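You operate a simulated robot arm through the tools that you are given. There is no shell and no other tool. Be economical: measure what you need, move in short steps, check, and stop when the job is done.

You run a simulated robot arm. Do the job below in one go: nothing can be reset, and whatever is moved stays where it is left.

TASK
Spin basket 36 and the one in the dryer dry with warm air.
Fine: stand it in the pocket across from the other; lid shut and latched before START and left so; one run. Set down upright: what you pick out.

Only the result counts: the job must be done as asked and must still hold three seconds after the hand-in. Knocking over, shifting, dropping, spilling or breaking anything else fails it. Lids that push on must go on centred and level and be pressed home; caps that screw on are set level and turned clockwise until they are tight.

THE ROBOT
A 6-joint arm with a two-finger gripper on a trunk, on a base that drives. Base frame: it is fixed to the floor where the robot stands at the start and does not move with it; the origin is under the middle of the robot, x ahead of it, y to its left, z up; the surface under the hand at the start is at about z = 0.83. Lengths are in m, angles in degrees, forces in N, time in s.
Its first joint turns from -166.0 to 166.0 degrees. Places, roughly: dryer brake lever [0.6, -0.2, 0.8]; dryer latch [0.4, 0.1, 0.9]; dryer lid [0.9, 0.1, 1.2]; dryer main switch [0.4, 0.3, 0.6]; green dryer button [0.4, 0.1, 0.6]; warm air switch [0.4, 0.2, 0.6]. Payload 3.43 kg.
Tool frame: the origin (TCP) lies between the finger pads and is the grasp point; the fingertips stand 0.02 m ahead of it; z points along the fingers, y is the line along which they close. The gripper opens to 0.19 m. The gripper's body begins 0.248 m behind the TCP.
Orientation is told as [roll, pitch, yaw] about the base's x, y, z axes, in that order, counted from this pose: with the fingers straight down and closing along the base's y, the tool's x points along the base's -x, its y along +y and its z along -z.

THE INTERFACE
- The arm moves only by the tool play_rows. Its arguments are lists of equal length, an entry for each row: "xyz": the shift along the tool's x, y, z in units of 25 mm (1.0 is 25 mm), a list of three; "rotation": the turn, a rotation vector about the tool's x, y, z in units of 4 degrees (1.0 is 4 degrees), a list of three; "gripper": the finger opening in m, from 0 to 0.19. In form: {"xyz": [[dx, dy, dz], ...], "rotation": [[ax, ay, az], ...], "gripper": [gripper, ...]}. A call has 1 to 20 rows; each row shifts and turns the commanded pose from where the row before left it, along the tool's axes as they then stand. A call with a number of a shift or a turn outside -1 to 1 is refused whole. Rows are played at 5 a second. More than 0.05 m and 8.6 degrees between two rows, or a gripper value outside its range, and nothing of the call is played. Where a pose cannot be reached the arm comes as near as it can. A force on the tool above 70 N (or 10 N above the force at the start of the call, whichever is more), or a blocked arm, ends the call early, and 0.2 s more pass. Each finger travels about 0.045 m/s and halts on what it meets, pressing with about 24 N; the grip force reading is that of the motor and also rises with nothing between the fingers. The clock runs only during rows and for 0.2 s after the last one: add rows that do not move to give the fingers time. The reply holds the time, the measured pose of the TCP, the force on the tool along the base axes, the opening and the grip force, in the units named above and with some noise, with the torque about the TCP (base axes, N m) and any sound that the robot's microphone picked up.
- Cameras (640 x 400 px; columns grow to the right, rows downward): "scene" is now at [0.0183, 0.1737, 1.3605]; the picture's right is [-0.27, -0.96, 0.00], its down [-0.53, 0.15, -0.84] and it looks along [0.80, -0.23, -0.55] (base axes); focal length 214 px, centre (320, 200). "wrist" rides on the gripper at [0.07, -0.008, -0.288] in the tool frame; the picture's right is [0.12, 0.99, 0.00], its down [-0.96, 0.12, -0.25] and it looks along [-0.25, 0.03, 0.97] (tool axes); focal length 261 px, centre (320, 200).
- camera(camera): a new picture of that camera. The clock stands still meanwhile.
- raise_lower(by): slides the trunk up (or, below 0, down) by that many m; the arm and the scene camera ride with it, the base frame stays. It gives what a move gives, with no picture.
- steer(legs): drives the robot by 1 to 6 legs, each [ahead, turn to the left] in m and degrees, along the robot's own axes; the way and the turn of a leg run together, so that a leg with both is an arc; at most 1.5 m and 180 degrees a leg. The arm and the cameras ride along, it lands a little off, and it stops where it bumps. It gives what a move gives.
- head_to(pan, tilt): turns the head with the scene camera to pan (to the left, within 155 degrees either way) and tilt (down, from -29 to 69), counted from straight ahead of the robot. It gives what a move gives.
- pixel_to_xyz(camera, pixels): for up to 12 pixels [column, row] of the newest picture of that camera ("zoom" is the newest enlarged one), the place [x, y, z] in the base frame of the surface seen there, good to about 0.002 m, but the place of the scene camera against the robot may be out by one fixed shift of up to 0.025 m in any direction. The clock stands still meanwhile.
- enlarge(camera, box): a new picture of the part [left, top, right, bottom] of that camera's present view, enlarged. The clock stands still meanwhile.
- hand_in(): hands the job in; it is judged then, once.

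Go step by step. Measure first, check grasps and placings, and put right what went wrong. The budget is 80 turns and 48 pictures, counting those below and the enlarged ones. Unless the task says otherwise, let go and move clear before handing in, and close with one line.

The tools are called after "Request:" as a command line: name --argument value ..., lists and objects as JSON in quotes. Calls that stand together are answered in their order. play_rows: Moves the arm, as the interface text tells. Its arguments: {"type":"object","properties":{"xyz":{"type":"array"},"rotation":{"type":"array"},"gripper":{"type":"array"}},"required":["xyz","rotation","gripper"]} The other tools are called the same way: raise_lower (by) slides the trunk up or down; steer (legs) drives the base; head_to (pan, tilt) turns the head that bears the scene camera; camera (camera) takes a picture; pixel_to_xyz (camera, pixels) gives the place of the surface under pixels of a picture; enlarge (camera, box) takes an enlarged picture of a part of a camera's view; hand_in () hands the job in.

At the start:

```text
time: 0.0
position: [0.7149, 0.1236, 0.9987]
tool_rot: [-0.1, -0.1, 0.0]
contact_force: [-0.8, 0.3, 1.1]
ft_torque: [0.0, -0.01, 0.01]
finger_gap: 0.1899
grip_force: 0.1
trunk travel left (down, up): [-0.15, 0.09]
robot x, y, heading: [-0.0016, -0.001, -0.1]
head pan, tilt: [-15.9, 33.3]
```

scene: 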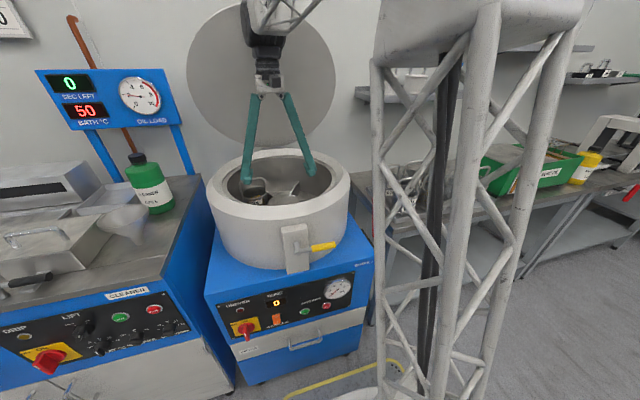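
wrist: 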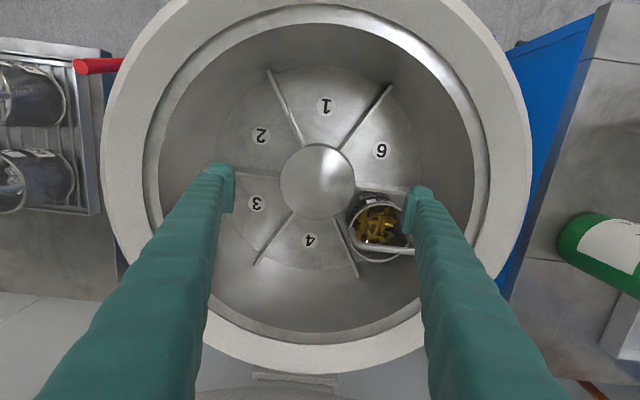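

The wrist picture shows a basket in pocket 5 (at 380,225), so pocket 2 is across from it; a rack of baskets lies to the robot's right. I look there and at the dryer's front.

Request:
enlarge --camera "wrist" --box '[0, 30, 130, 230]'

Request:
enlarge --camera "scene" --box '[200, 200, 400, 380]'

Request:
head_to --pan -50 --tilt 35

Request:
camera --camera "scene"

```text
2.00 times, centred on (65, 130) of wrist
```

zoom: 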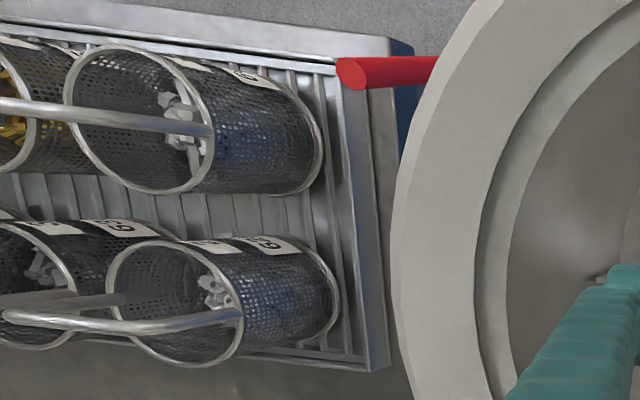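

```text
2.22 times, centred on (300, 290) of scene
```

zoom: 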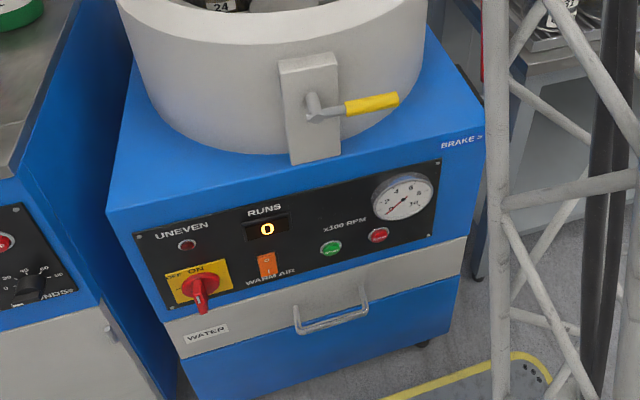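

```text
time: 1.0
position: [0.7135, 0.1236, 0.9997]
tool_rot: [0.1, 0.0, 0.1]
contact_force: [0.4, -0.8, -0.2]
ft_torque: [-0.05, -0.03, 0.02]
finger_gap: 0.1899
grip_force: 0.0
trunk travel left (down, up): [-0.15, 0.09]
robot x, y, heading: [0.0026, 0.0033, -0.2]
head pan, tilt: [-50.0, 35.0]
```

```text
43 pictures are left
```

scene: 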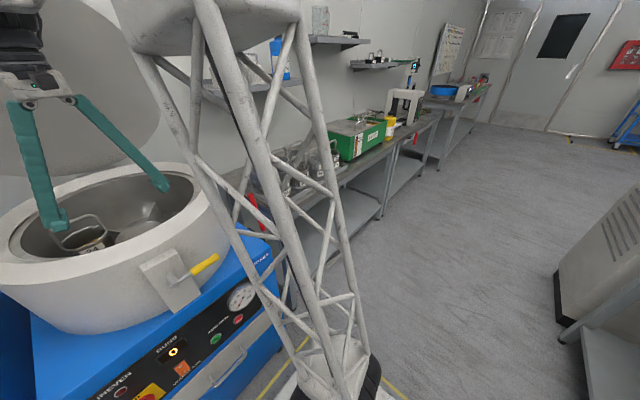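

The arm's column hides the rack in the scene view; I measure points of the rack and the rotor in the wrist view.

Request:
pixel_to_xyz --camera "wrist" --pixels '[[25, 95], [30, 180], [92, 130], [80, 66], [262, 135], [316, 182], [376, 225], [380, 250], [256, 203], [326, 106], [120, 200], [530, 200]]'

Request:
pixel_to_xyz --camera "scene" --pixels '[[205, 264], [178, 278], [214, 340], [238, 320], [182, 368], [174, 351], [255, 205], [285, 165], [325, 155], [25, 240], [80, 240], [240, 298]]'

Request:
enlarge --camera "wrist" --box '[330, 170, 430, 280]'

```text
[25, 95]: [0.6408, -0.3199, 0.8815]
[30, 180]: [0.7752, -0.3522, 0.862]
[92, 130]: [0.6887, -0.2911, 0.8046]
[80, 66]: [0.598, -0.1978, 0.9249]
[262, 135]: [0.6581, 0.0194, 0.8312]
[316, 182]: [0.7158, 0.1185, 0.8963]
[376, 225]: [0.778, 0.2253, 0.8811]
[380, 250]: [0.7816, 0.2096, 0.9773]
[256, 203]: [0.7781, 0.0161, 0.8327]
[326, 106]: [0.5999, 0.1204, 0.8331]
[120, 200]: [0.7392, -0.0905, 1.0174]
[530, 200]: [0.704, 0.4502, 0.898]
```

```text
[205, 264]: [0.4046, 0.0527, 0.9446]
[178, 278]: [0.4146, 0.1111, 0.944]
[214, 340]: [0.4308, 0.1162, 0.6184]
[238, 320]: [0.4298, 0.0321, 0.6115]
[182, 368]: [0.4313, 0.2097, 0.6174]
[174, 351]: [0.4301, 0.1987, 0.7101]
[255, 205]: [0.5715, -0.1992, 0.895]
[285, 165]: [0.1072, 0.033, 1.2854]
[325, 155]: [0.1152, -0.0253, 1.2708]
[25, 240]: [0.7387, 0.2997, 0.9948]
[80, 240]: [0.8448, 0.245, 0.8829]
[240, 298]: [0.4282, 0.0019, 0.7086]
```

```text
3.64 times, centred on (380, 225) of wrist
```

zoom: 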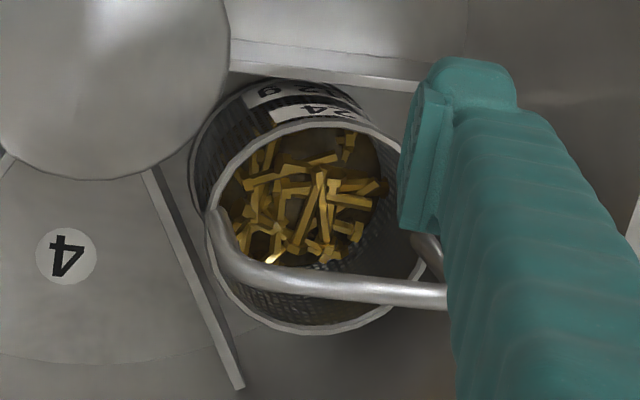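

Basket 24 sits in pocket 5; the rotor centre is about (0.716, 0.12). I raise the hand and swing it over the rack to read the tags.

Request:
play_rows --xyz '[[0, 0, -1], [0, 0, -1], [0, 0, -1], [0, 0, -1], [0, 0, -1], [0, 0, -1], [0, -1, 0], [0, -1, 0], [0, -1, 0], [0, -1, 0], [0, -1, 0], [0, -1, 0], [0, -1, 0], [0, -1, 0], [0, -1, 0], [0, -1, 0], [0, -1, 0], [0, -1, 0], [0, -1, 0], [0, -1, 0]]' --rotation '[[0, 0, 0], [0, 0, 0], [0, 0, 0], [0, 0, 0], [0, 0, 0], [0, 0, 0], [0, 0, 0], [0, 0, 0], [0, 0, 0], [0, 0, 0], [0, 0, 0], [0, 0, 0], [0, 0, 0], [0, 0, 0], [0, 0, 0], [0, 0, 0], [0, 0, 0], [0, 0, 0], [0, 0, 0], [0, 0, 0]]' --gripper '[0.19, 0.19, 0.19, 0.19, 0.19, 0.19, 0.19, 0.19, 0.19, 0.19, 0.19, 0.19, 0.19, 0.19, 0.19, 0.19, 0.19, 0.19, 0.19, 0.19]'

Request:
camera --camera "wrist"

Request:
camera --camera "scene"

```text
time: 5.2
position: [0.7138, -0.2262, 1.1489]
tool_rot: [0.1, 0.0, 0.0]
contact_force: [-0.1, 1.0, 0.7]
ft_torque: [-0.09, -0.03, -0.04]
finger_gap: 0.1899
grip_force: 0.0
trunk travel left (down, up): [-0.15, 0.09]
robot x, y, heading: [0.0009, -0.0012, -0.0]
head pan, tilt: [-50.0, 35.0]
```

```text
41 pictures are left
```

wrist: 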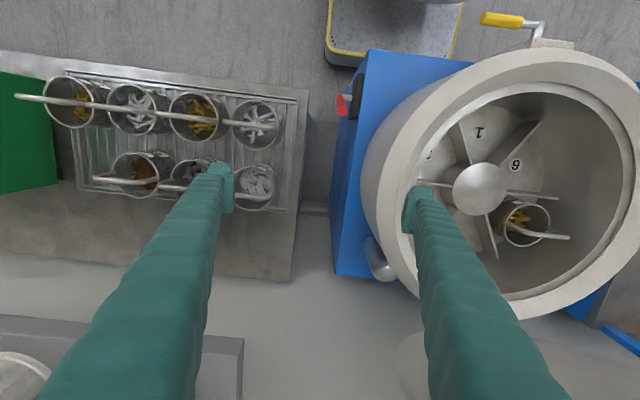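

```text
40 pictures are left
```

scene: 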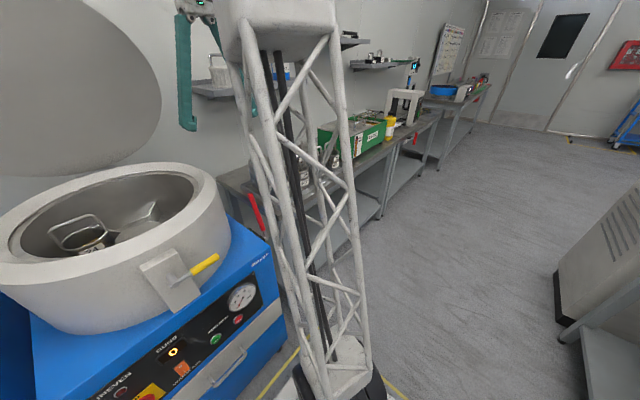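

The rack holds seven baskets, but the trunk hides their tags from the scene camera. I turn the robot 40° right so the camera sees the rack past the trunk.

Request:
steer --legs '[[0, -40]]'

Request:
head_to --pan 5 --tilt 35

Request:
camera --camera "scene"

```text
time: 7.5
position: [0.4048, -0.6312, 1.1491]
tool_rot: [0.0, 0.1, -39.7]
contact_force: [-0.9, -0.5, 0.2]
ft_torque: [-0.01, -0.01, -0.01]
finger_gap: 0.1897
grip_force: 0.0
trunk travel left (down, up): [-0.15, 0.09]
robot x, y, heading: [0.0022, 0.0022, -39.7]
head pan, tilt: [-50.0, 35.0]
```

```text
time: 8.8
position: [0.4045, -0.6303, 1.1509]
tool_rot: [0.0, 0.0, -39.6]
contact_force: [-0.5, -0.7, -0.2]
ft_torque: [-0.01, -0.04, -0.01]
finger_gap: 0.1897
grip_force: 0.0
trunk travel left (down, up): [-0.15, 0.09]
robot x, y, heading: [-0.0006, 0.0011, -39.7]
head pan, tilt: [5.0, 35.0]
```

```text
39 pictures are left
```

scene: 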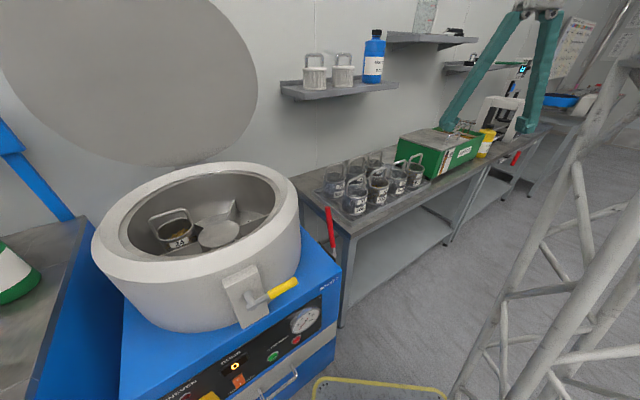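

Clear view of the rack at (370,180); I zoom on the tags.

Request:
enlarge --camera "scene" --box '[310, 145, 440, 226]'

Request:
enlarge --camera "scene" --box '[130, 170, 290, 270]'

Request:
enlarge --camera "scene" --box '[170, 270, 340, 390]'

```text
4.92 times, centred on (375, 186) of scene
```

zoom: 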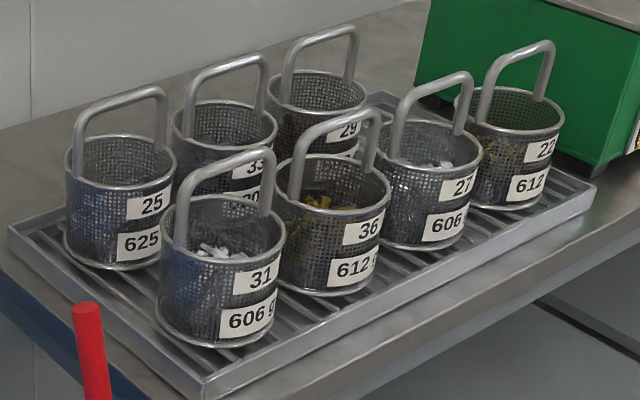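

```text
4.00 times, centred on (210, 220) of scene
```

zoom: 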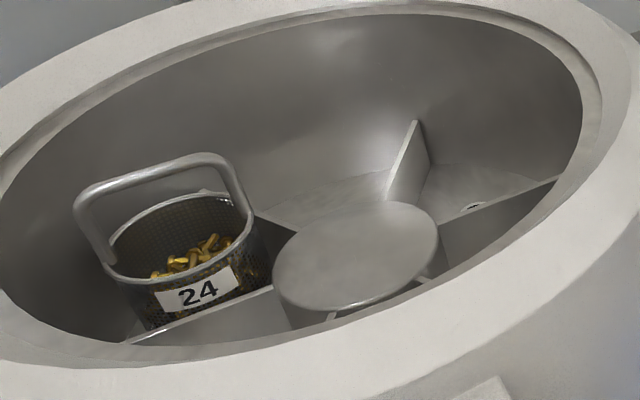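

```text
3.33 times, centred on (255, 330) of scene
```

zoom: 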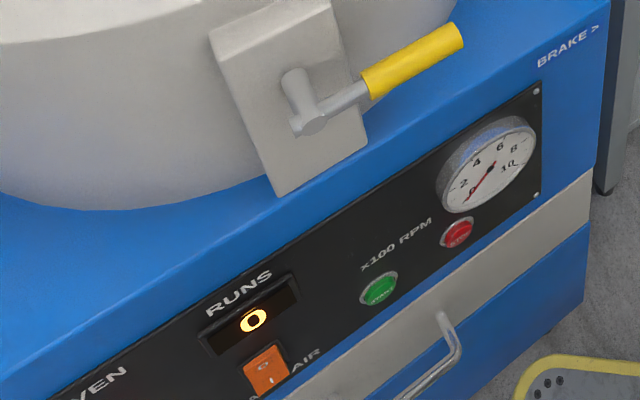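

Basket 36 (612 g) is the second of the near row, its handle bar along y. I measure it roughly in the scene view and compare with the rotor hub for the scene camera's offset.

Request:
pixel_to_xyz --camera "scene" --pixels '[[378.5, 169.0], [373, 171.5], [385.4, 169.0], [378, 190], [357, 177], [399, 161], [219, 234], [331, 215], [270, 357], [272, 336], [331, 239], [179, 211]]'

Request:
enlarge --camera "scene" --box '[300, 190, 360, 280]'

```text
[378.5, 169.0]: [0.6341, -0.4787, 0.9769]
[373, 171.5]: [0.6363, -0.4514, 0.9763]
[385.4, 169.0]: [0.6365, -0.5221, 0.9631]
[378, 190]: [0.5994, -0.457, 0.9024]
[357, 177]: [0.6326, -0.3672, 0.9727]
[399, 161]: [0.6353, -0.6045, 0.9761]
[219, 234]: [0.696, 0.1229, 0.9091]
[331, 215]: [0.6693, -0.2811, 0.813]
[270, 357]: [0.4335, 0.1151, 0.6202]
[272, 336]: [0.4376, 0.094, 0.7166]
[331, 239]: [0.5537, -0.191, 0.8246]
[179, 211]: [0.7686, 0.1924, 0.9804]
```

```text
4.44 times, centred on (330, 235) of scene
```

zoom: 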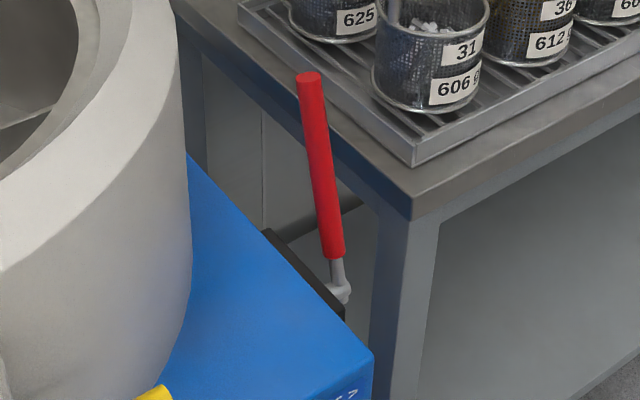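

Handle 36 is near (0.635, −0.483, 0.977). I turn the hand so the fingers close along x and go above it.

Request:
play_rows --xyz '[[0, 0, 0], [0, 0, 0], [0, 0, 0], [0, 0, 0], [0, 0, 0], [0, 0, 0], [0, 0, 0], [0, 0, 0], [0, 0, 0], [0, 0, 0], [0, 0, 0], [0, 0, 0], [0, 0, 0]]' --rotation '[[0, 0, 1], [0, 0, 1], [0, 0, 1], [0, 0, 1], [0, 0, 1], [0, 0, 1], [0, 0, 1], [0, 0, 1], [0, 0, 1], [0, 0, 1], [0, 0, 1], [0, 0, 1], [0, 0, 0.58]]' --gripper '[0.19, 0.18, 0.17, 0.16, 0.15, 0.14, 0.13, 0.12, 0.11, 0.1, 0.09, 0.08, 0.08]'

Request:
play_rows --xyz '[[0.6, 0.92, 0], [0.6, 0.92, 0], [0.6, 0.92, 0], [0.6, 0.92, 0], [0.6, 0.92, 0], [0.6, 0.92, 0], [0.6, 0.92, 0], [0.6, 0.92, 0], [0.6, 0.92, 0], [0.5, 0.92, 0], [0, 0, 0]]' --rotation '[[0, 0, 0], [0, 0, 0], [0, 0, 0], [0, 0, 0], [0, 0, 0], [0, 0, 0], [0, 0, 0], [0, 0, 0], [0, 0, 0], [0, 0, 0], [0, 0, 0]]' --gripper '[0.08, 0.08, 0.08, 0.08, 0.08, 0.08, 0.08, 0.08, 0.08, 0.08, 0.08]'

Request:
camera --camera "wrist"

```text
time: 11.6
position: [0.4046, -0.6308, 1.1497]
tool_rot: [0.0, 0.0, -90.1]
contact_force: [0.7, -0.1, 0.5]
ft_torque: [0.03, 0.01, -0.03]
finger_gap: 0.0797
grip_force: 0.1
trunk travel left (down, up): [-0.15, 0.09]
robot x, y, heading: [-0.001, -0.0005, -39.8]
head pan, tilt: [5.0, 35.0]
```

```text
time: 14.0
position: [0.635, -0.4839, 1.149]
tool_rot: [0.1, 0.0, -90.1]
contact_force: [0.4, -0.3, -0.2]
ft_torque: [0.03, 0.01, 0.02]
finger_gap: 0.0801
grip_force: 0.0
trunk travel left (down, up): [-0.15, 0.09]
robot x, y, heading: [0.0004, 0.0014, -39.5]
head pan, tilt: [5.0, 35.0]
```

```text
34 pictures are left
```

wrist: 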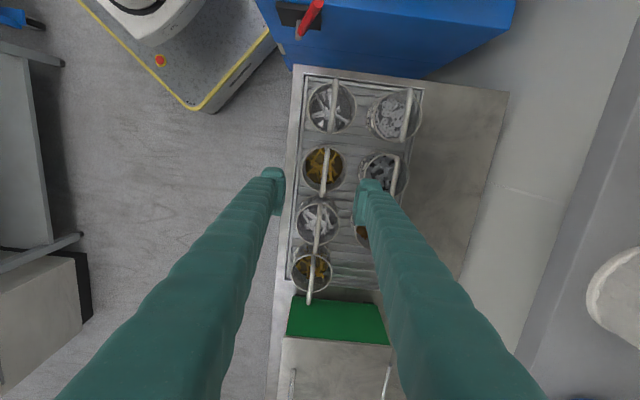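

Basket 36 is at (323,168), its bar about (327,170). I measure the bar, the rim and its neighbours.

Request:
pixel_to_xyz --camera "wrist" --pixels '[[327, 160], [325, 172], [323, 185], [326, 150], [322, 195], [303, 170], [343, 165], [324, 145], [319, 220], [332, 100], [394, 180], [382, 128]]'

Request:
enlarge --camera "wrist" --box '[270, 120, 410, 220]'

```text
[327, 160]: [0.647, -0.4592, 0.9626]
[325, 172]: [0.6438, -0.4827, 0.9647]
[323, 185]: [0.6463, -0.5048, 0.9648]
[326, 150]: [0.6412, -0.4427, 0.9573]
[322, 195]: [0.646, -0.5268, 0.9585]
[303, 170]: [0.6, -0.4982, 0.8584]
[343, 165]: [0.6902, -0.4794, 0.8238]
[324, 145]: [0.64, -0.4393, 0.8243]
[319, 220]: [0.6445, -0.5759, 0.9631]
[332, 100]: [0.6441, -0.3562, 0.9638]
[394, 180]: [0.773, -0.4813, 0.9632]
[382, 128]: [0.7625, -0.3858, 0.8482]
```

```text
4.00 times, centred on (340, 170) of wrist
```

zoom: 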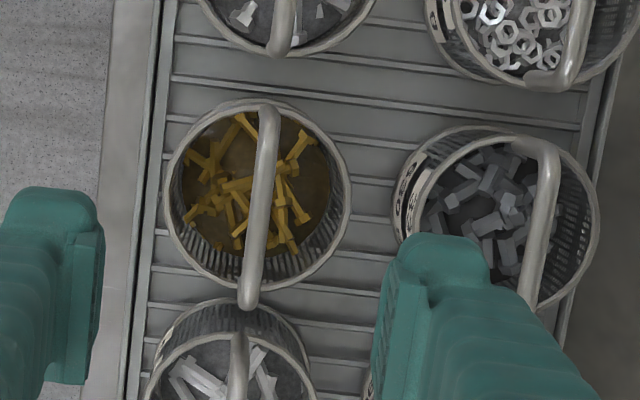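

The wrist view puts bar 36 at x≈0.645, y≈−0.484, top z≈0.965 (scene camera is off by about −0.01, 0, +0.012). I go down over the bar and close.

Request:
play_rows --xyz '[[0, 0.42, 1], [0, 0, 1], [0, 0, 1], [0, 0, 1], [0, 0, 1], [0, 0, 1], [0, 0, 1], [0, 0, 0.6], [0, 0, 0], [0, 0, 0], [0, 0, 0], [0, 0, 0], [0, 0, 0], [0, 0, 0], [0, 0, 0], [0, 0, 0]]' --rotation '[[0, 0, 0], [0, 0, 0], [0, 0, 0], [0, 0, 0], [0, 0, 0], [0, 0, 0], [0, 0, 0], [0, 0, 0], [0, 0, 0], [0, 0, 0], [0, 0, 0], [0, 0, 0], [0, 0, 0], [0, 0, 0], [0, 0, 0], [0, 0, 0]]' --gripper '[0.08, 0.08, 0.08, 0.08, 0.08, 0.08, 0.08, 0.08, 0.08, 0.06, 0.045, 0.03, 0.015, 0, 0, 0]'

Request:
camera --camera "wrist"

```text
time: 17.4
position: [0.6446, -0.4831, 0.9596]
tool_rot: [0.0, 0.0, -90.1]
contact_force: [-1.2, 0.7, -0.2]
ft_torque: [0.08, 0.0, 0.02]
finger_gap: 0.0062
grip_force: 24.4
trunk travel left (down, up): [-0.15, 0.09]
robot x, y, heading: [-0.0024, 0.0013, -39.6]
head pan, tilt: [5.0, 35.0]
```

```text
32 pictures are left
```

wrist: 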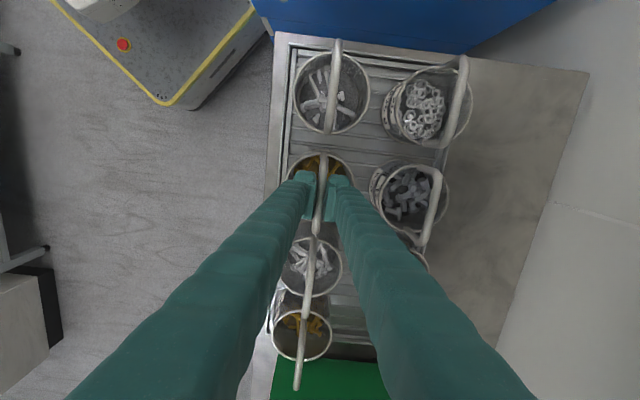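

The bar is held (gap 6 mm, 24 N). I lift straight up, slowly, and check.

Request:
play_rows --xyz '[[0, 0, -0.5], [0, 0, -0.5], [0, 0, -1], [0, 0, -1], [0, 0, -1], [0, 0, -1], [0, 0, -1], [0, 0, -1], [0, 0, -1], [0, 0, -1], [0, 0, -1], [0, 0, -1], [0, 0, 0]]' --rotation '[[0, 0, 0], [0, 0, 0], [0, 0, 0], [0, 0, 0], [0, 0, 0], [0, 0, 0], [0, 0, 0], [0, 0, 0], [0, 0, 0], [0, 0, 0], [0, 0, 0], [0, 0, 0], [0, 0, 0]]' --gripper '[0, 0, 0, 0, 0, 0, 0, 0, 0, 0, 0, 0, 0]'

Request:
camera --camera "scene"

```text
time: 20.2
position: [0.6458, -0.4836, 1.2346]
tool_rot: [0.0, 0.1, -90.1]
contact_force: [-0.1, 0.0, -5.5]
ft_torque: [0.01, -0.03, -0.04]
finger_gap: 0.006
grip_force: 23.8
trunk travel left (down, up): [-0.15, 0.09]
robot x, y, heading: [0.0002, 0.0016, -39.6]
head pan, tilt: [5.0, 35.0]
```

```text
31 pictures are left
```

scene: 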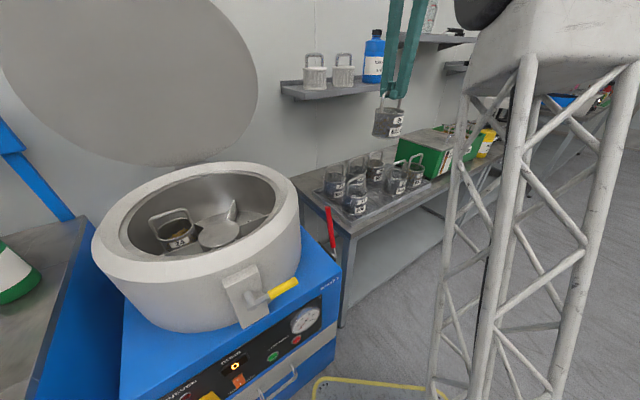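

Basket 36 hangs level, the rest undisturbed. Pocket 2's centre, mirrored from basket 24 about the hub, is about (0.656, 0.016); I carry it there high and check.

Request:
play_rows --xyz '[[0.5, 0, 0], [1, 0, 0], [1, 0, 0], [1, 0, 0], [1, 0, 0], [1, 0, 0], [1, 0, 0], [1, 0, 0], [1, 0, 0], [1, 0, 0], [1, 0, 0], [1, 0, 0], [1, 0.2, 0], [1, 0.2, 0], [1, 0, 0], [1, 0, 0], [1, 0, 0], [1, 0, 0], [1, 0, 0], [1, 0, 0]]' --rotation '[[0, 0, 0], [0, 0, 0], [0, 0, 0], [0, 0, 0], [0, 0, 0], [0, 0, 0], [0, 0, 0], [0, 0, 0], [0, 0, 0], [0, 0, 0], [0, 0, 0], [0, 0, 0], [0, 0, 0], [0, 0, 0], [0, 0, 0], [0, 0, 0], [0, 0, 0], [0, 0, 0], [0, 0, 0], [0, 0, 0]]' --gripper '[0, 0, 0, 0, 0, 0, 0, 0, 0, 0, 0, 0, 0, 0, 0, 0, 0, 0, 0, 0]'

Request:
play_rows --xyz '[[0.5, 0, 0], [0, 0, 0], [0, 0, 0]]' --rotation '[[0, 0, 0], [0, 0, 0], [0, 0, 0]]' --gripper '[0, 0, 0]'

Request:
camera --camera "wrist"

Request:
camera --camera "scene"

```text
time: 24.4
position: [0.656, 0.0039, 1.2337]
tool_rot: [0.0, 0.0, -90.1]
contact_force: [0.7, 0.5, -5.5]
ft_torque: [0.07, 0.01, -0.01]
finger_gap: 0.0059
grip_force: 23.8
trunk travel left (down, up): [-0.15, 0.09]
robot x, y, heading: [-0.0026, -0.0025, -39.7]
head pan, tilt: [5.0, 35.0]
```

```text
time: 25.2
position: [0.6558, 0.0162, 1.2337]
tool_rot: [0.0, -0.1, -90.1]
contact_force: [-0.7, -1.1, -5.5]
ft_torque: [0.01, -0.01, -0.03]
finger_gap: 0.0061
grip_force: 24.2
trunk travel left (down, up): [-0.15, 0.09]
robot x, y, heading: [0.0005, 0.0017, -39.4]
head pan, tilt: [5.0, 35.0]
```

```text
30 pictures are left
```

wrist: 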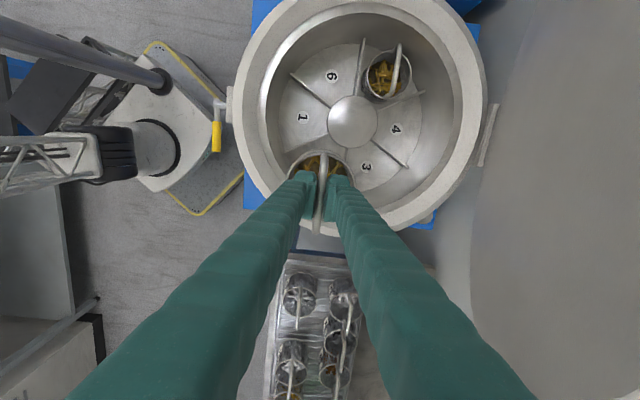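

```text
29 pictures are left
```

scene: 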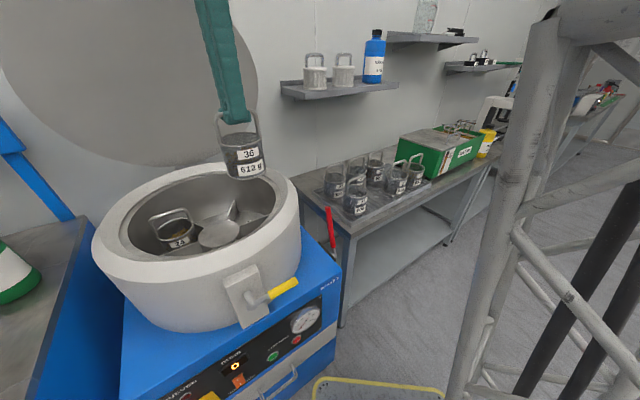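

Now I measure hub, dividers and basket 24 in this new wrist view to fix pocket 2.

Request:
pixel_to_xyz --camera "wrist" --pixels '[[353, 123], [327, 123], [379, 123], [353, 97], [353, 148], [397, 68], [399, 48], [394, 86], [304, 117], [330, 77], [397, 130], [367, 167]]'

Request:
enlarge --camera "wrist" --box '[240, 30, 470, 230]'

```text
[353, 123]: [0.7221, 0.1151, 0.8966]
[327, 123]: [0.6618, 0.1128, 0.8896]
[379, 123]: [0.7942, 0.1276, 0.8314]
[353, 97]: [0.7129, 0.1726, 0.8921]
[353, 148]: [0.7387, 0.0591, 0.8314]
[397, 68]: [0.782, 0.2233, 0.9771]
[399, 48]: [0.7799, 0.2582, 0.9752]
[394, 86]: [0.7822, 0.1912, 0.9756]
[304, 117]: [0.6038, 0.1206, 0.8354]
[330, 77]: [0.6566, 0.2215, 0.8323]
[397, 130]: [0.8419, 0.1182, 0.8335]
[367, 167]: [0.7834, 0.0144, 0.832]
```

```text
2.00 times, centred on (355, 130) of wrist
```

zoom: 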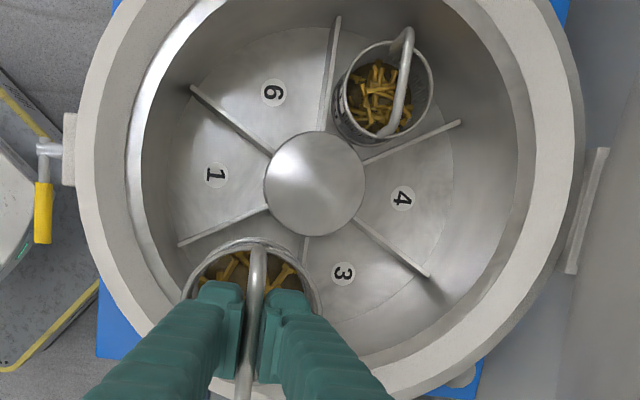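

Labels 1/4 and 6/3 put the rotor centre at (0.7215, 0.119) and basket 24 at (0.781, 0.224), so the mirrored spot is (0.661, 0.014). I lower the basket to just above the floor.

Request:
play_rows --xyz '[[-0.08, 0.22, 0], [0, 0, 1], [0, 0, 1], [0, 0, 1], [0, 0, 1], [0, 0, 1], [0, 0, 1], [0, 0, 1], [0, 0, 1], [0, 0, 1], [0, 0, 0.6], [0, 0, 0.4], [0, 0, 0.2], [0, 0, 0]]' --rotation '[[0, 0, 0], [0, 0, 0], [0, 0, 0], [0, 0, 0], [0, 0, 0], [0, 0, 0], [0, 0, 0], [0, 0, 0], [0, 0, 0], [0, 0, 0], [0, 0, 0], [0, 0, 0], [0, 0, 0], [0, 0, 0]]' --gripper '[0, 0, 0, 0, 0, 0, 0, 0, 0, 0, 0, 0, 0, 0]'

Request:
enlarge --camera "scene" --box '[90, 130, 310, 268]'

```text
time: 28.2
position: [0.6615, 0.0147, 0.9793]
tool_rot: [0.0, 0.0, -90.1]
contact_force: [-1.1, 1.0, -5.3]
ft_torque: [0.01, -0.05, 0.01]
finger_gap: 0.006
grip_force: 24.0
trunk travel left (down, up): [-0.15, 0.09]
robot x, y, heading: [-0.0023, 0.0021, -39.8]
head pan, tilt: [5.0, 35.0]
```

```text
2.90 times, centred on (200, 199) of scene
```

zoom: 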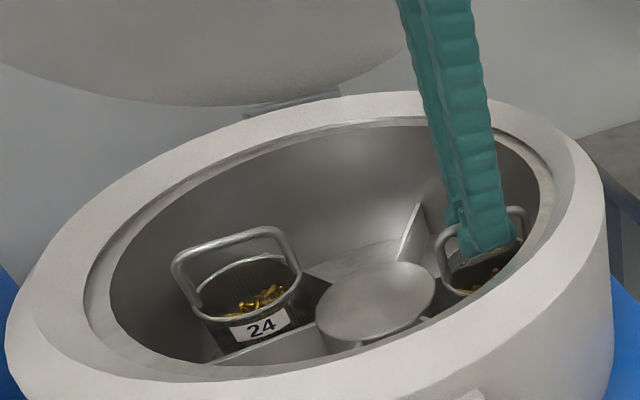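

Still hanging (−5.3 N) about 8 mm above the floor. I lower in small steps until the weight comes off.

Request:
play_rows --xyz '[[0, 0, 0.1], [0, 0, 0.1], [0, 0, 0.08], [0, 0, 0]]' --rotation '[[0, 0, 0], [0, 0, 0], [0, 0, 0], [0, 0, 0]]' --gripper '[0, 0, 0, 0]'

```text
time: 29.2
position: [0.6616, 0.0151, 0.9728]
tool_rot: [0.1, 0.0, -90.1]
contact_force: [0.3, -0.1, -6.1]
ft_torque: [-0.03, 0.0, 0.02]
finger_gap: 0.0062
grip_force: 24.3
trunk travel left (down, up): [-0.15, 0.09]
robot x, y, heading: [-0.0011, 0.0036, -39.7]
head pan, tilt: [5.0, 35.0]
```

Request:
play_rows --xyz '[[0, 0, 0.06], [0, 0, 0.06], [0, 0, 0]]' --rotation '[[0, 0, 0], [0, 0, 0], [0, 0, 0]]' --gripper '[0, 0, 0]'

```text
time: 30.0
position: [0.6607, 0.0158, 0.9706]
tool_rot: [0.1, -0.1, -90.2]
contact_force: [2.3, -0.1, 15.2]
ft_torque: [0.01, 0.0, 0.01]
finger_gap: 0.006
grip_force: 23.7
trunk travel left (down, up): [-0.15, 0.09]
robot x, y, heading: [0.0002, 0.0011, -39.7]
head pan, tilt: [5.0, 35.0]
```

The basket stands (+15 N). I ease up 1 mm, open, and rise.

Request:
play_rows --xyz '[[0, 0, -0.05], [0, 0, 0], [0, 0, 0], [0, 0, 0], [0, 0, 0], [0, 0, -0.5], [0, 0, -1], [0, 0, -1], [0, 0, -1], [0, 0, -1], [0, 0, -1], [0, 0, -1], [0, 0, -1], [0, 0, -1]]' --rotation '[[0, 0, 0], [0, 0, 0], [0, 0, 0], [0, 0, 0], [0, 0, 0], [0, 0, 0], [0, 0, 0], [0, 0, 0], [0, 0, 0], [0, 0, 0], [0, 0, 0], [0, 0, 0], [0, 0, 0], [0, 0, 0]]' --gripper '[0, 0.015, 0.03, 0.045, 0.06, 0.06, 0.06, 0.06, 0.06, 0.06, 0.06, 0.06, 0.06, 0.06]'

Request:
camera --camera "wrist"

Request:
head_to --pan 40 --tilt 30

Request:
camera --camera "scene"

```text
time: 33.0
position: [0.6634, 0.0155, 1.1818]
tool_rot: [0.0, -0.1, -90.2]
contact_force: [-0.5, 0.4, 0.6]
ft_torque: [-0.01, 0.03, -0.02]
finger_gap: 0.0599
grip_force: 0.0
trunk travel left (down, up): [-0.15, 0.09]
robot x, y, heading: [-0.0012, -0.0009, -39.7]
head pan, tilt: [5.0, 35.0]
```

```text
26 pictures are left
```

wrist: 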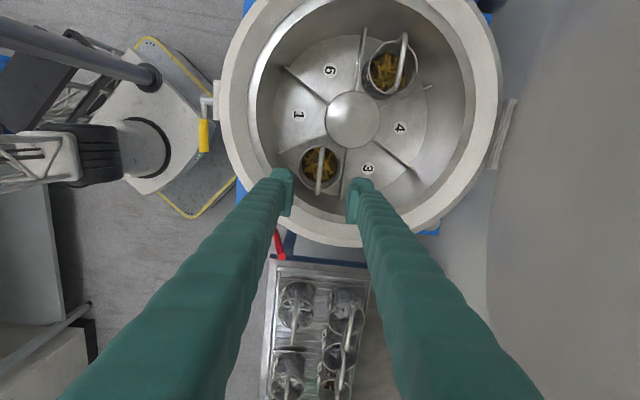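

```text
time: 34.0
position: [0.6619, 0.0153, 1.182]
tool_rot: [0.0, 0.0, -90.1]
contact_force: [0.2, 0.1, 0.7]
ft_torque: [0.0, 0.01, 0.02]
finger_gap: 0.0601
grip_force: 0.0
trunk travel left (down, up): [-0.15, 0.09]
robot x, y, heading: [-0.0003, 0.0031, -39.6]
head pan, tilt: [40.0, 30.0]
```

```text
25 pictures are left
```

scene: 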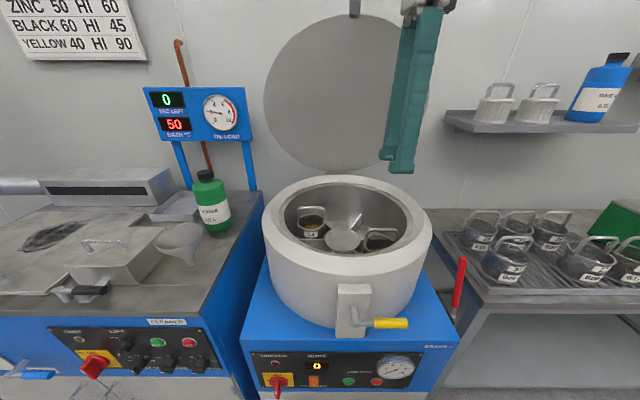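

Both baskets stand in pockets 2 and 5. Now I measure the open lid, the latch and the panel, and zoom in on lid and panel.

Request:
pixel_to_xyz --camera "scene" --pixels '[[350, 20], [268, 95], [350, 95], [350, 165], [310, 30], [300, 150], [355, 8], [348, 178], [390, 323], [353, 325], [350, 290], [285, 60]]'

Request:
enlarge --camera "scene" --box '[250, 0, 450, 200]'

Request:
enlarge --camera "scene" --box '[240, 310, 440, 400]'

```text
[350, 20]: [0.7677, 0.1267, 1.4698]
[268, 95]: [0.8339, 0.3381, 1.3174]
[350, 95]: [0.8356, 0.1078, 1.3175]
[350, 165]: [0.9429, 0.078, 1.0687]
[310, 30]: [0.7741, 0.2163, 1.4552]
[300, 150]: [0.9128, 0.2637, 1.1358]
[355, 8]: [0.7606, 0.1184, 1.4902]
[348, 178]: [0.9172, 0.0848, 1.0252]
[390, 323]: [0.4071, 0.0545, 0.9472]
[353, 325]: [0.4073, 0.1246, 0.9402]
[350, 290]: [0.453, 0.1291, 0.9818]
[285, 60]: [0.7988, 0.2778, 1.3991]
```

```text
2.00 times, centred on (350, 100) of scene
```

zoom: 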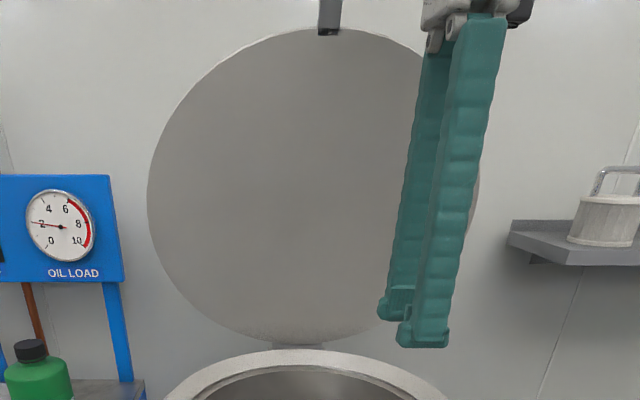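

```text
3.20 times, centred on (340, 355) of scene
```

zoom: 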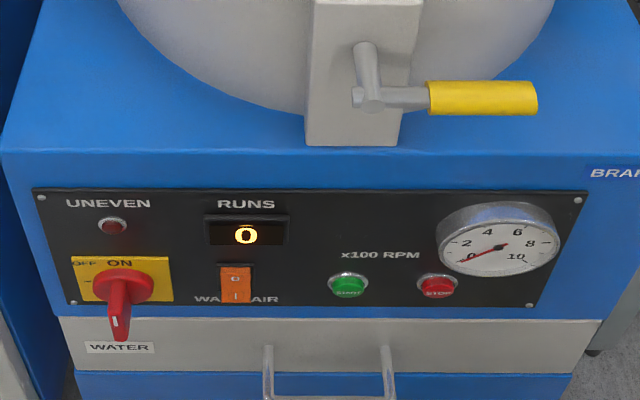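

The lid leans open about 66° with a dark piece at its top edge (330,15 in zoom). I tilt the head up to see that piece closely.

Request:
head_to --pan 40 --tilt 8

Request:
enlarge --camera "scene" --box '[280, 60, 420, 150]'

```text
time: 34.9
position: [0.6611, 0.0143, 1.1812]
tool_rot: [0.0, 0.1, -90.1]
contact_force: [0.4, 0.3, 0.0]
ft_torque: [-0.01, 0.02, 0.0]
finger_gap: 0.0603
grip_force: 0.0
trunk travel left (down, up): [-0.15, 0.09]
robot x, y, heading: [-0.0009, -0.0027, -39.6]
head pan, tilt: [40.0, 8.0]
```

```text
4.44 times, centred on (350, 105) of scene
```

zoom: 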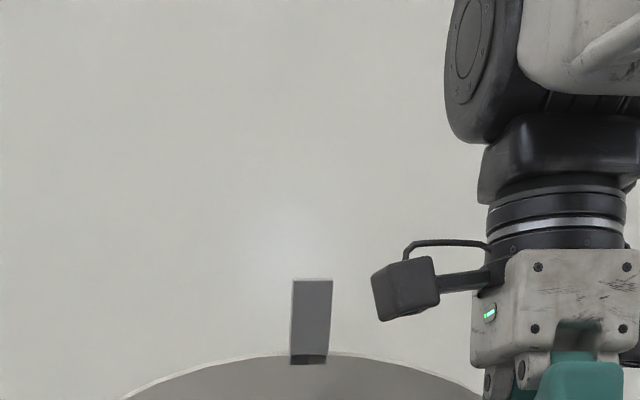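

A flat tab stands out past the lid's top edge (zoom 311,320). I measure it.

Request:
pixel_to_xyz --camera "zoom" --pixels '[[311, 285], [311, 320], [311, 350], [295, 320], [328, 320], [311, 360], [311, 375], [260, 370], [370, 365], [150, 395]]'

```text
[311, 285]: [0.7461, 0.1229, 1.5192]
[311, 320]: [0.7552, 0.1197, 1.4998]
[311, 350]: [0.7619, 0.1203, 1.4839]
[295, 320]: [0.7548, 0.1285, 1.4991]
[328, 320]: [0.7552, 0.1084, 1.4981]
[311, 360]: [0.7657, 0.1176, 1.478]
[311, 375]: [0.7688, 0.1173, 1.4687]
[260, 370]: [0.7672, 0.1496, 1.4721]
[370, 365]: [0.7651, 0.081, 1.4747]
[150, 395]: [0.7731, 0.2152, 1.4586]
```

The tab (about 20 mm wide, at (0.765, 0.119, 1.488) corrected) can be pinched from above across y and led along the lid's arc about a hinge near (0.97, 1.017). I back off, turn the fingers to close along y, and raise the trunk.

Request:
play_rows --xyz '[[0, -1, 0], [0, -1, 0], [0, -1, 0], [0, -1, 0], [0, 0, 0], [0, 0, 0], [0, 0, 0], [0, 0, 0], [0, 0, 0], [0, 0, 0], [0, 0, 0], [0, 0, 0], [0, 0, 0], [0, 0, 0], [0, 0, 0], [0, 0, 0], [0, 0, 0], [0, 0, 0], [0, 0, 0], [0, 0, 0]]' --rotation '[[0, 0, 0], [0, 0, 0], [0, 0, 0], [0, 0, 0], [0, 0, -1], [0, 0, -1], [0, 0, -1], [0, 0, -1], [0, 0, -1], [0, 0, -1], [0, 0, -1], [0, 0, -1], [0, 0, -1], [0, 0, -1], [0, 0, -1], [0, 0, -1], [0, 0, -1], [0, 0, -1], [0, 0, -1], [0, 0, -1]]' --gripper '[0.06, 0.06, 0.06, 0.06, 0.06, 0.06, 0.06, 0.06, 0.06, 0.06, 0.06, 0.06, 0.06, 0.06, 0.06, 0.06, 0.06, 0.06, 0.06, 0.06]'

Request:
play_rows --xyz '[[0, 0, 0], [0, 0, 0], [0, 0, 0], [0, 0, 0], [0, 0, 0], [0, 0, 0], [0, 0, 0]]' --rotation '[[0, 0, -1], [0, 0, -1], [0, 0, -1], [0, 0, -1], [0, 0, -1], [0, 0, -1], [0, 0, -0.5]]' --gripper '[0.06, 0.06, 0.06, 0.06, 0.06, 0.06, 0.06]'

Request:
raise_lower --by 0.09

```text
time: 39.0
position: [0.5611, 0.0154, 1.1835]
tool_rot: [-0.1, 0.0, -26.0]
contact_force: [0.8, 0.3, 0.2]
ft_torque: [0.0, -0.04, 0.01]
finger_gap: 0.0601
grip_force: 0.1
trunk travel left (down, up): [-0.15, 0.09]
robot x, y, heading: [-0.0021, 0.002, -39.7]
head pan, tilt: [40.0, 8.0]
```

```text
time: 40.6
position: [0.5613, 0.0152, 1.1821]
tool_rot: [0.0, -0.1, 0.0]
contact_force: [0.2, 1.2, 0.3]
ft_torque: [-0.04, 0.03, -0.01]
finger_gap: 0.06
grip_force: 0.1
trunk travel left (down, up): [-0.15, 0.09]
robot x, y, heading: [-0.0042, -0.0006, -39.9]
head pan, tilt: [40.0, 8.0]
```

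```text
time: 41.9
position: [0.5605, 0.0151, 1.272]
tool_rot: [0.0, 0.0, -0.2]
contact_force: [0.2, -0.7, 0.3]
ft_torque: [0.0, 0.03, 0.0]
finger_gap: 0.0599
grip_force: 0.0
trunk travel left (down, up): [-0.24, 0.0]
robot x, y, heading: [-0.0013, -0.0021, -39.9]
head pan, tilt: [40.0, 8.0]
```

I climb to z≈1.56 and line up with the tab's y, then check reach.

Request:
play_rows --xyz '[[0, 0.35, -1], [0, 0.35, -1], [0, 0.35, -1], [0, 0.35, -1], [0, 0.35, -1], [0, 0.35, -1], [0, 0.35, -1], [0, 0.35, -1], [0, 0.35, -1], [0, 0.35, -1], [0, 0.35, -1], [0, 0.31, -0.5], [0, 0, 0]]' --rotation '[[0, 0, 0], [0, 0, 0], [0, 0, 0], [0, 0, 0], [0, 0, 0], [0, 0, 0], [0, 0, 0], [0, 0, 0], [0, 0, 0], [0, 0, 0], [0, 0, 0], [0, 0, 0], [0, 0, 0]]' --gripper '[0.06, 0.06, 0.06, 0.06, 0.06, 0.06, 0.06, 0.06, 0.06, 0.06, 0.06, 0.06, 0.06]'

Request:
camera --camera "wrist"

```text
time: 44.7
position: [0.5466, 0.1157, 1.4176]
tool_rot: [0.1, -0.3, 0.0]
contact_force: [-0.5, 0.9, 0.1]
ft_torque: [-0.02, 0.02, 0.01]
finger_gap: 0.0599
grip_force: 0.2
out of reach, approached as far as the arm can: row 6, 7, 8, 9, 10, 11, 12
trunk travel left (down, up): [-0.24, 0.0]
robot x, y, heading: [-0.0001, 0.0007, -39.8]
head pan, tilt: [40.0, 8.0]
```

```text
21 pictures are left
```

wrist: 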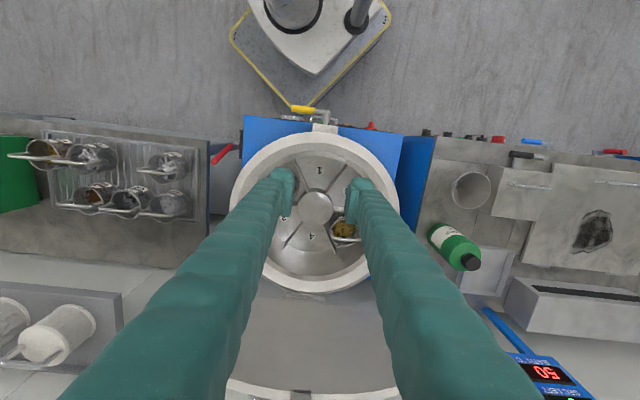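

A downward tool cannot reach that height, so I'll come from the front with the tool pitched forward. I move forward a little and pitch the fingers up toward +x.

Request:
play_rows --xyz '[[-1, 0, 0.6], [-1, 0, 0.6], [-1, 0, 0.6], [0, 0, 0], [0, 0, 0], [0, 0, 0], [0, 0, 0], [0, 0, 0], [0, 0, 0], [0, 0, 0], [0, 0, 0], [0, 0, 0], [0, 0, 0], [0, 0, 0], [0, 0, 0], [0, 0, 0], [0, 0, 0], [0, 0, 0], [0, 0, 0]]' --rotation '[[0, 0, 0], [0, 0, 0], [0, 0, 0], [0, -1, 0], [0, -1, 0], [0, -1, 0], [0, -1, 0], [0, -1, 0], [0, -1, 0], [0, -1, 0], [0, -1, 0], [0, -1, 0], [0, -1, 0], [0, -1, 0], [0, -1, 0], [0, -1, 0], [0, -1, 0], [0, -1, 0], [0, -1, 0]]' --gripper '[0.06, 0.06, 0.06, 0.06, 0.06, 0.06, 0.06, 0.06, 0.06, 0.06, 0.06, 0.06, 0.06, 0.06, 0.06, 0.06, 0.06, 0.06, 0.06]'

```text
time: 48.7
position: [0.6206, 0.1162, 1.3737]
tool_rot: [-0.1, -64.1, 0.0]
contact_force: [-0.3, -0.1, -0.2]
ft_torque: [0.01, 0.0, -0.04]
finger_gap: 0.0598
grip_force: 0.0
trunk travel left (down, up): [-0.24, 0.0]
robot x, y, heading: [-0.0004, -0.001, -39.4]
head pan, tilt: [40.0, 8.0]
```

The tool is pitched 64° forward. I move up to a standoff in front of the tab and look.

Request:
play_rows --xyz '[[-1, 0.12, 0], [-1, 0, 0], [-1, 0, 0], [-1, 0, 0], [-1, 0, 0], [-1, 0, 0], [-0.62, 0, 0], [0, 0, 0]]' --rotation '[[0, 0, 0], [0, 0, 0], [0, 0, 0], [0, 0, 0], [0, 0, 0], [0, 0, 0], [0, 0, 0], [0, 0, 0]]' --gripper '[0.06, 0.06, 0.06, 0.06, 0.06, 0.06, 0.06, 0.06]'

Request:
camera --camera "wrist"

```text
time: 50.5
position: [0.6934, 0.1192, 1.5227]
tool_rot: [0.0, -64.0, -0.1]
contact_force: [0.5, -0.3, -0.8]
ft_torque: [0.0, 0.02, -0.03]
finger_gap: 0.0601
grip_force: 0.0
trunk travel left (down, up): [-0.24, 0.0]
robot x, y, heading: [0.0013, -0.0009, -39.8]
head pan, tilt: [40.0, 8.0]
```

```text
20 pictures are left
```

wrist: 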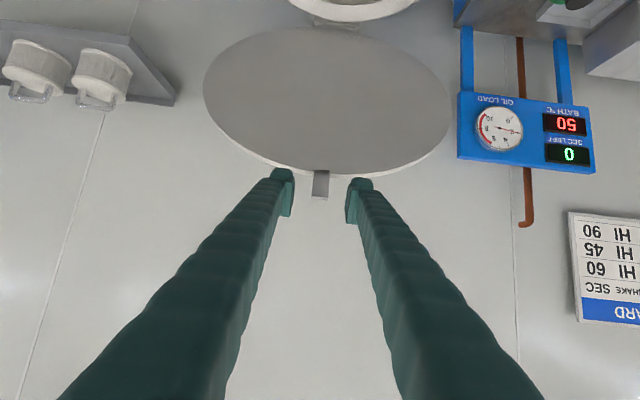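

Request:
pixel_to_xyz --camera "wrist" --pixels '[[320, 194], [320, 184], [320, 174], [313, 184], [327, 184], [320, 165], [328, 100], [332, 40], [332, 26], [320, 177]]'

```text
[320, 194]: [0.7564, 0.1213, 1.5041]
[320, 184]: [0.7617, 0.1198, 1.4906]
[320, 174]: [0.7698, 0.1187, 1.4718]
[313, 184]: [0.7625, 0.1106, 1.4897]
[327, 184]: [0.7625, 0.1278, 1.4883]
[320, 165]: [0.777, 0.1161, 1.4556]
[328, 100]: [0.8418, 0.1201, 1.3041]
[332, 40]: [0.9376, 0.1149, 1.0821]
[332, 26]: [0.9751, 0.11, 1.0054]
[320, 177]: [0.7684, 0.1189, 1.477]
```

The tab is at (0.762, 0.1195, 1.490). I advance to straddle its upper half and close.

Request:
play_rows --xyz '[[-0.37, 0, 0], [0, 0, 1], [0, 0, 1], [0, 0, 0.65], [0, 0, 0], [0, 0, 0], [0, 0, 0], [0, 0, 0], [0, 0, 0], [0, 0, 0]]' --rotation '[[0, 0, 0], [0, 0, 0], [0, 0, 0], [0, 0, 0], [0, 0, 0], [0, 0, 0], [0, 0, 0], [0, 0, 0], [0, 0, 0], [0, 0, 0]]' --gripper '[0.06, 0.06, 0.06, 0.06, 0.045, 0.03, 0.015, 0.0, 0, 0]'

```text
time: 52.7
position: [0.7584, 0.1209, 1.5007]
tool_rot: [0.0, -63.9, 0.0]
contact_force: [-0.3, 19.0, -1.5]
ft_torque: [0.16, 0.0, 0.14]
finger_gap: 0.0232
grip_force: 44.8
trunk travel left (down, up): [-0.24, 0.0]
robot x, y, heading: [0.0, 0.0, -39.4]
head pan, tilt: [40.0, 8.0]
```

The tab is held (gap 23 mm), slightly off centre in y. I correct that and lead the lid along its arc for the first rows, checking force.

Request:
play_rows --xyz '[[0, 0.06, 0], [0.775, 0, -0.632], [0.824, 0, -0.566], [0.868, 0, -0.497], [0.906, 0, -0.423], [0.938, 0, -0.347]]' --rotation '[[0, 0, 0], [0, 0.5, 0], [0, 0.5, 0], [0, 0.5, 0], [0, 0.5, 0], [0, 0.5, 0]]' --gripper '[0, 0, 0, 0, 0, 0]'

Request:
head_to --pan 40 --tilt 28

Request:
camera --camera "scene"

```text
time: 54.1
position: [0.6504, 0.1203, 1.4377]
tool_rot: [-0.2, -53.9, 0.0]
contact_force: [7.1, 9.7, -4.4]
ft_torque: [-0.01, -1.0, 0.06]
finger_gap: 0.0232
grip_force: 45.4
trunk travel left (down, up): [-0.24, 0.0]
robot x, y, heading: [0.002, 0.0029, -39.7]
head pan, tilt: [40.0, 8.0]
```

```text
time: 54.9
position: [0.6486, 0.1198, 1.4389]
tool_rot: [-0.1, -53.9, 0.0]
contact_force: [1.8, 9.4, -8.2]
ft_torque: [0.04, 0.58, 0.03]
finger_gap: 0.0227
grip_force: 45.2
trunk travel left (down, up): [-0.24, 0.0]
robot x, y, heading: [0.0009, -0.0006, -39.9]
head pan, tilt: [40.0, 28.0]
```

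```text
19 pictures are left
```

scene: 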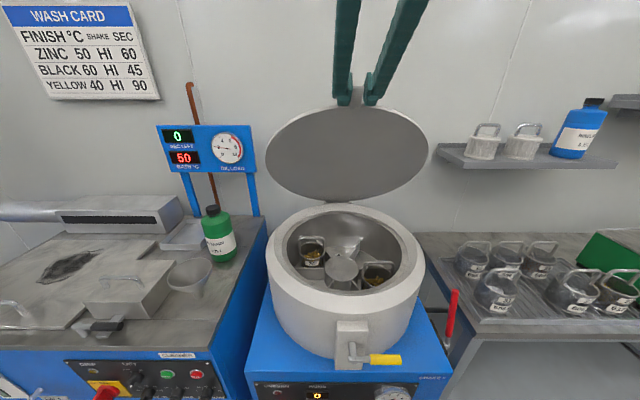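

The lid follows with small forces. I continue along the arc to about 20° open.

Request:
play_rows --xyz '[[0.963, 0, -0.269], [0.982, 0, -0.189], [0.994, 0, -0.107], [1.0, 0, -0.025], [0.998, 0, 0.057], [0.99, 0, 0.139], [0.976, 0, 0.22], [0.954, 0, 0.3], [0.926, 0, 0.377], [0.892, 0, 0.452], [0.852, 0, 0.524], [0, 0, 0]]' --rotation '[[0, 0.5, 0], [0, 0.5, 0], [0, 0.5, 0], [0, 0.5, 0], [0, 0.5, 0], [0, 0.5, 0], [0, 0.5, 0], [0, 0.5, 0], [0, 0.5, 0], [0, 0.5, 0], [0, 0.5, 0], [0, 0, 0]]' --gripper '[0, 0, 0, 0, 0, 0, 0, 0, 0, 0, 0, 0]'

Request:
camera --camera "scene"

```text
time: 57.3
position: [0.5147, 0.121, 1.2843]
tool_rot: [2.7, -35.8, -3.1]
contact_force: [-0.9, -30.1, -4.6]
ft_torque: [-0.28, 1.11, -0.11]
finger_gap: 0.0231
grip_force: 44.7
trunk travel left (down, up): [-0.24, 0.0]
robot x, y, heading: [0.0042, -0.0005, -40.6]
head pan, tilt: [40.0, 28.0]
stopped in row 12: the force on the tool passed its limit at 77 N (the readings are from after the stop); the commanded pose is now the measured one
```

```text
18 pictures are left
```

scene: 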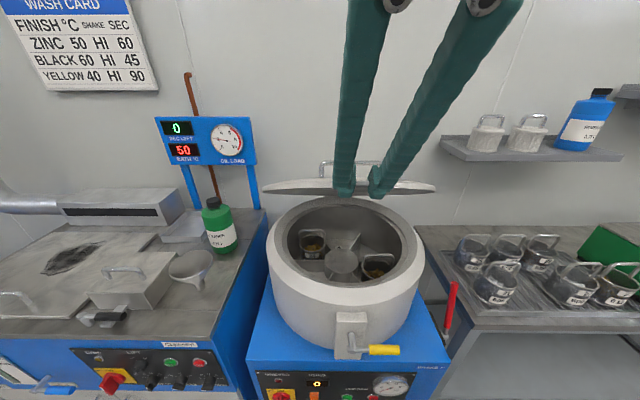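

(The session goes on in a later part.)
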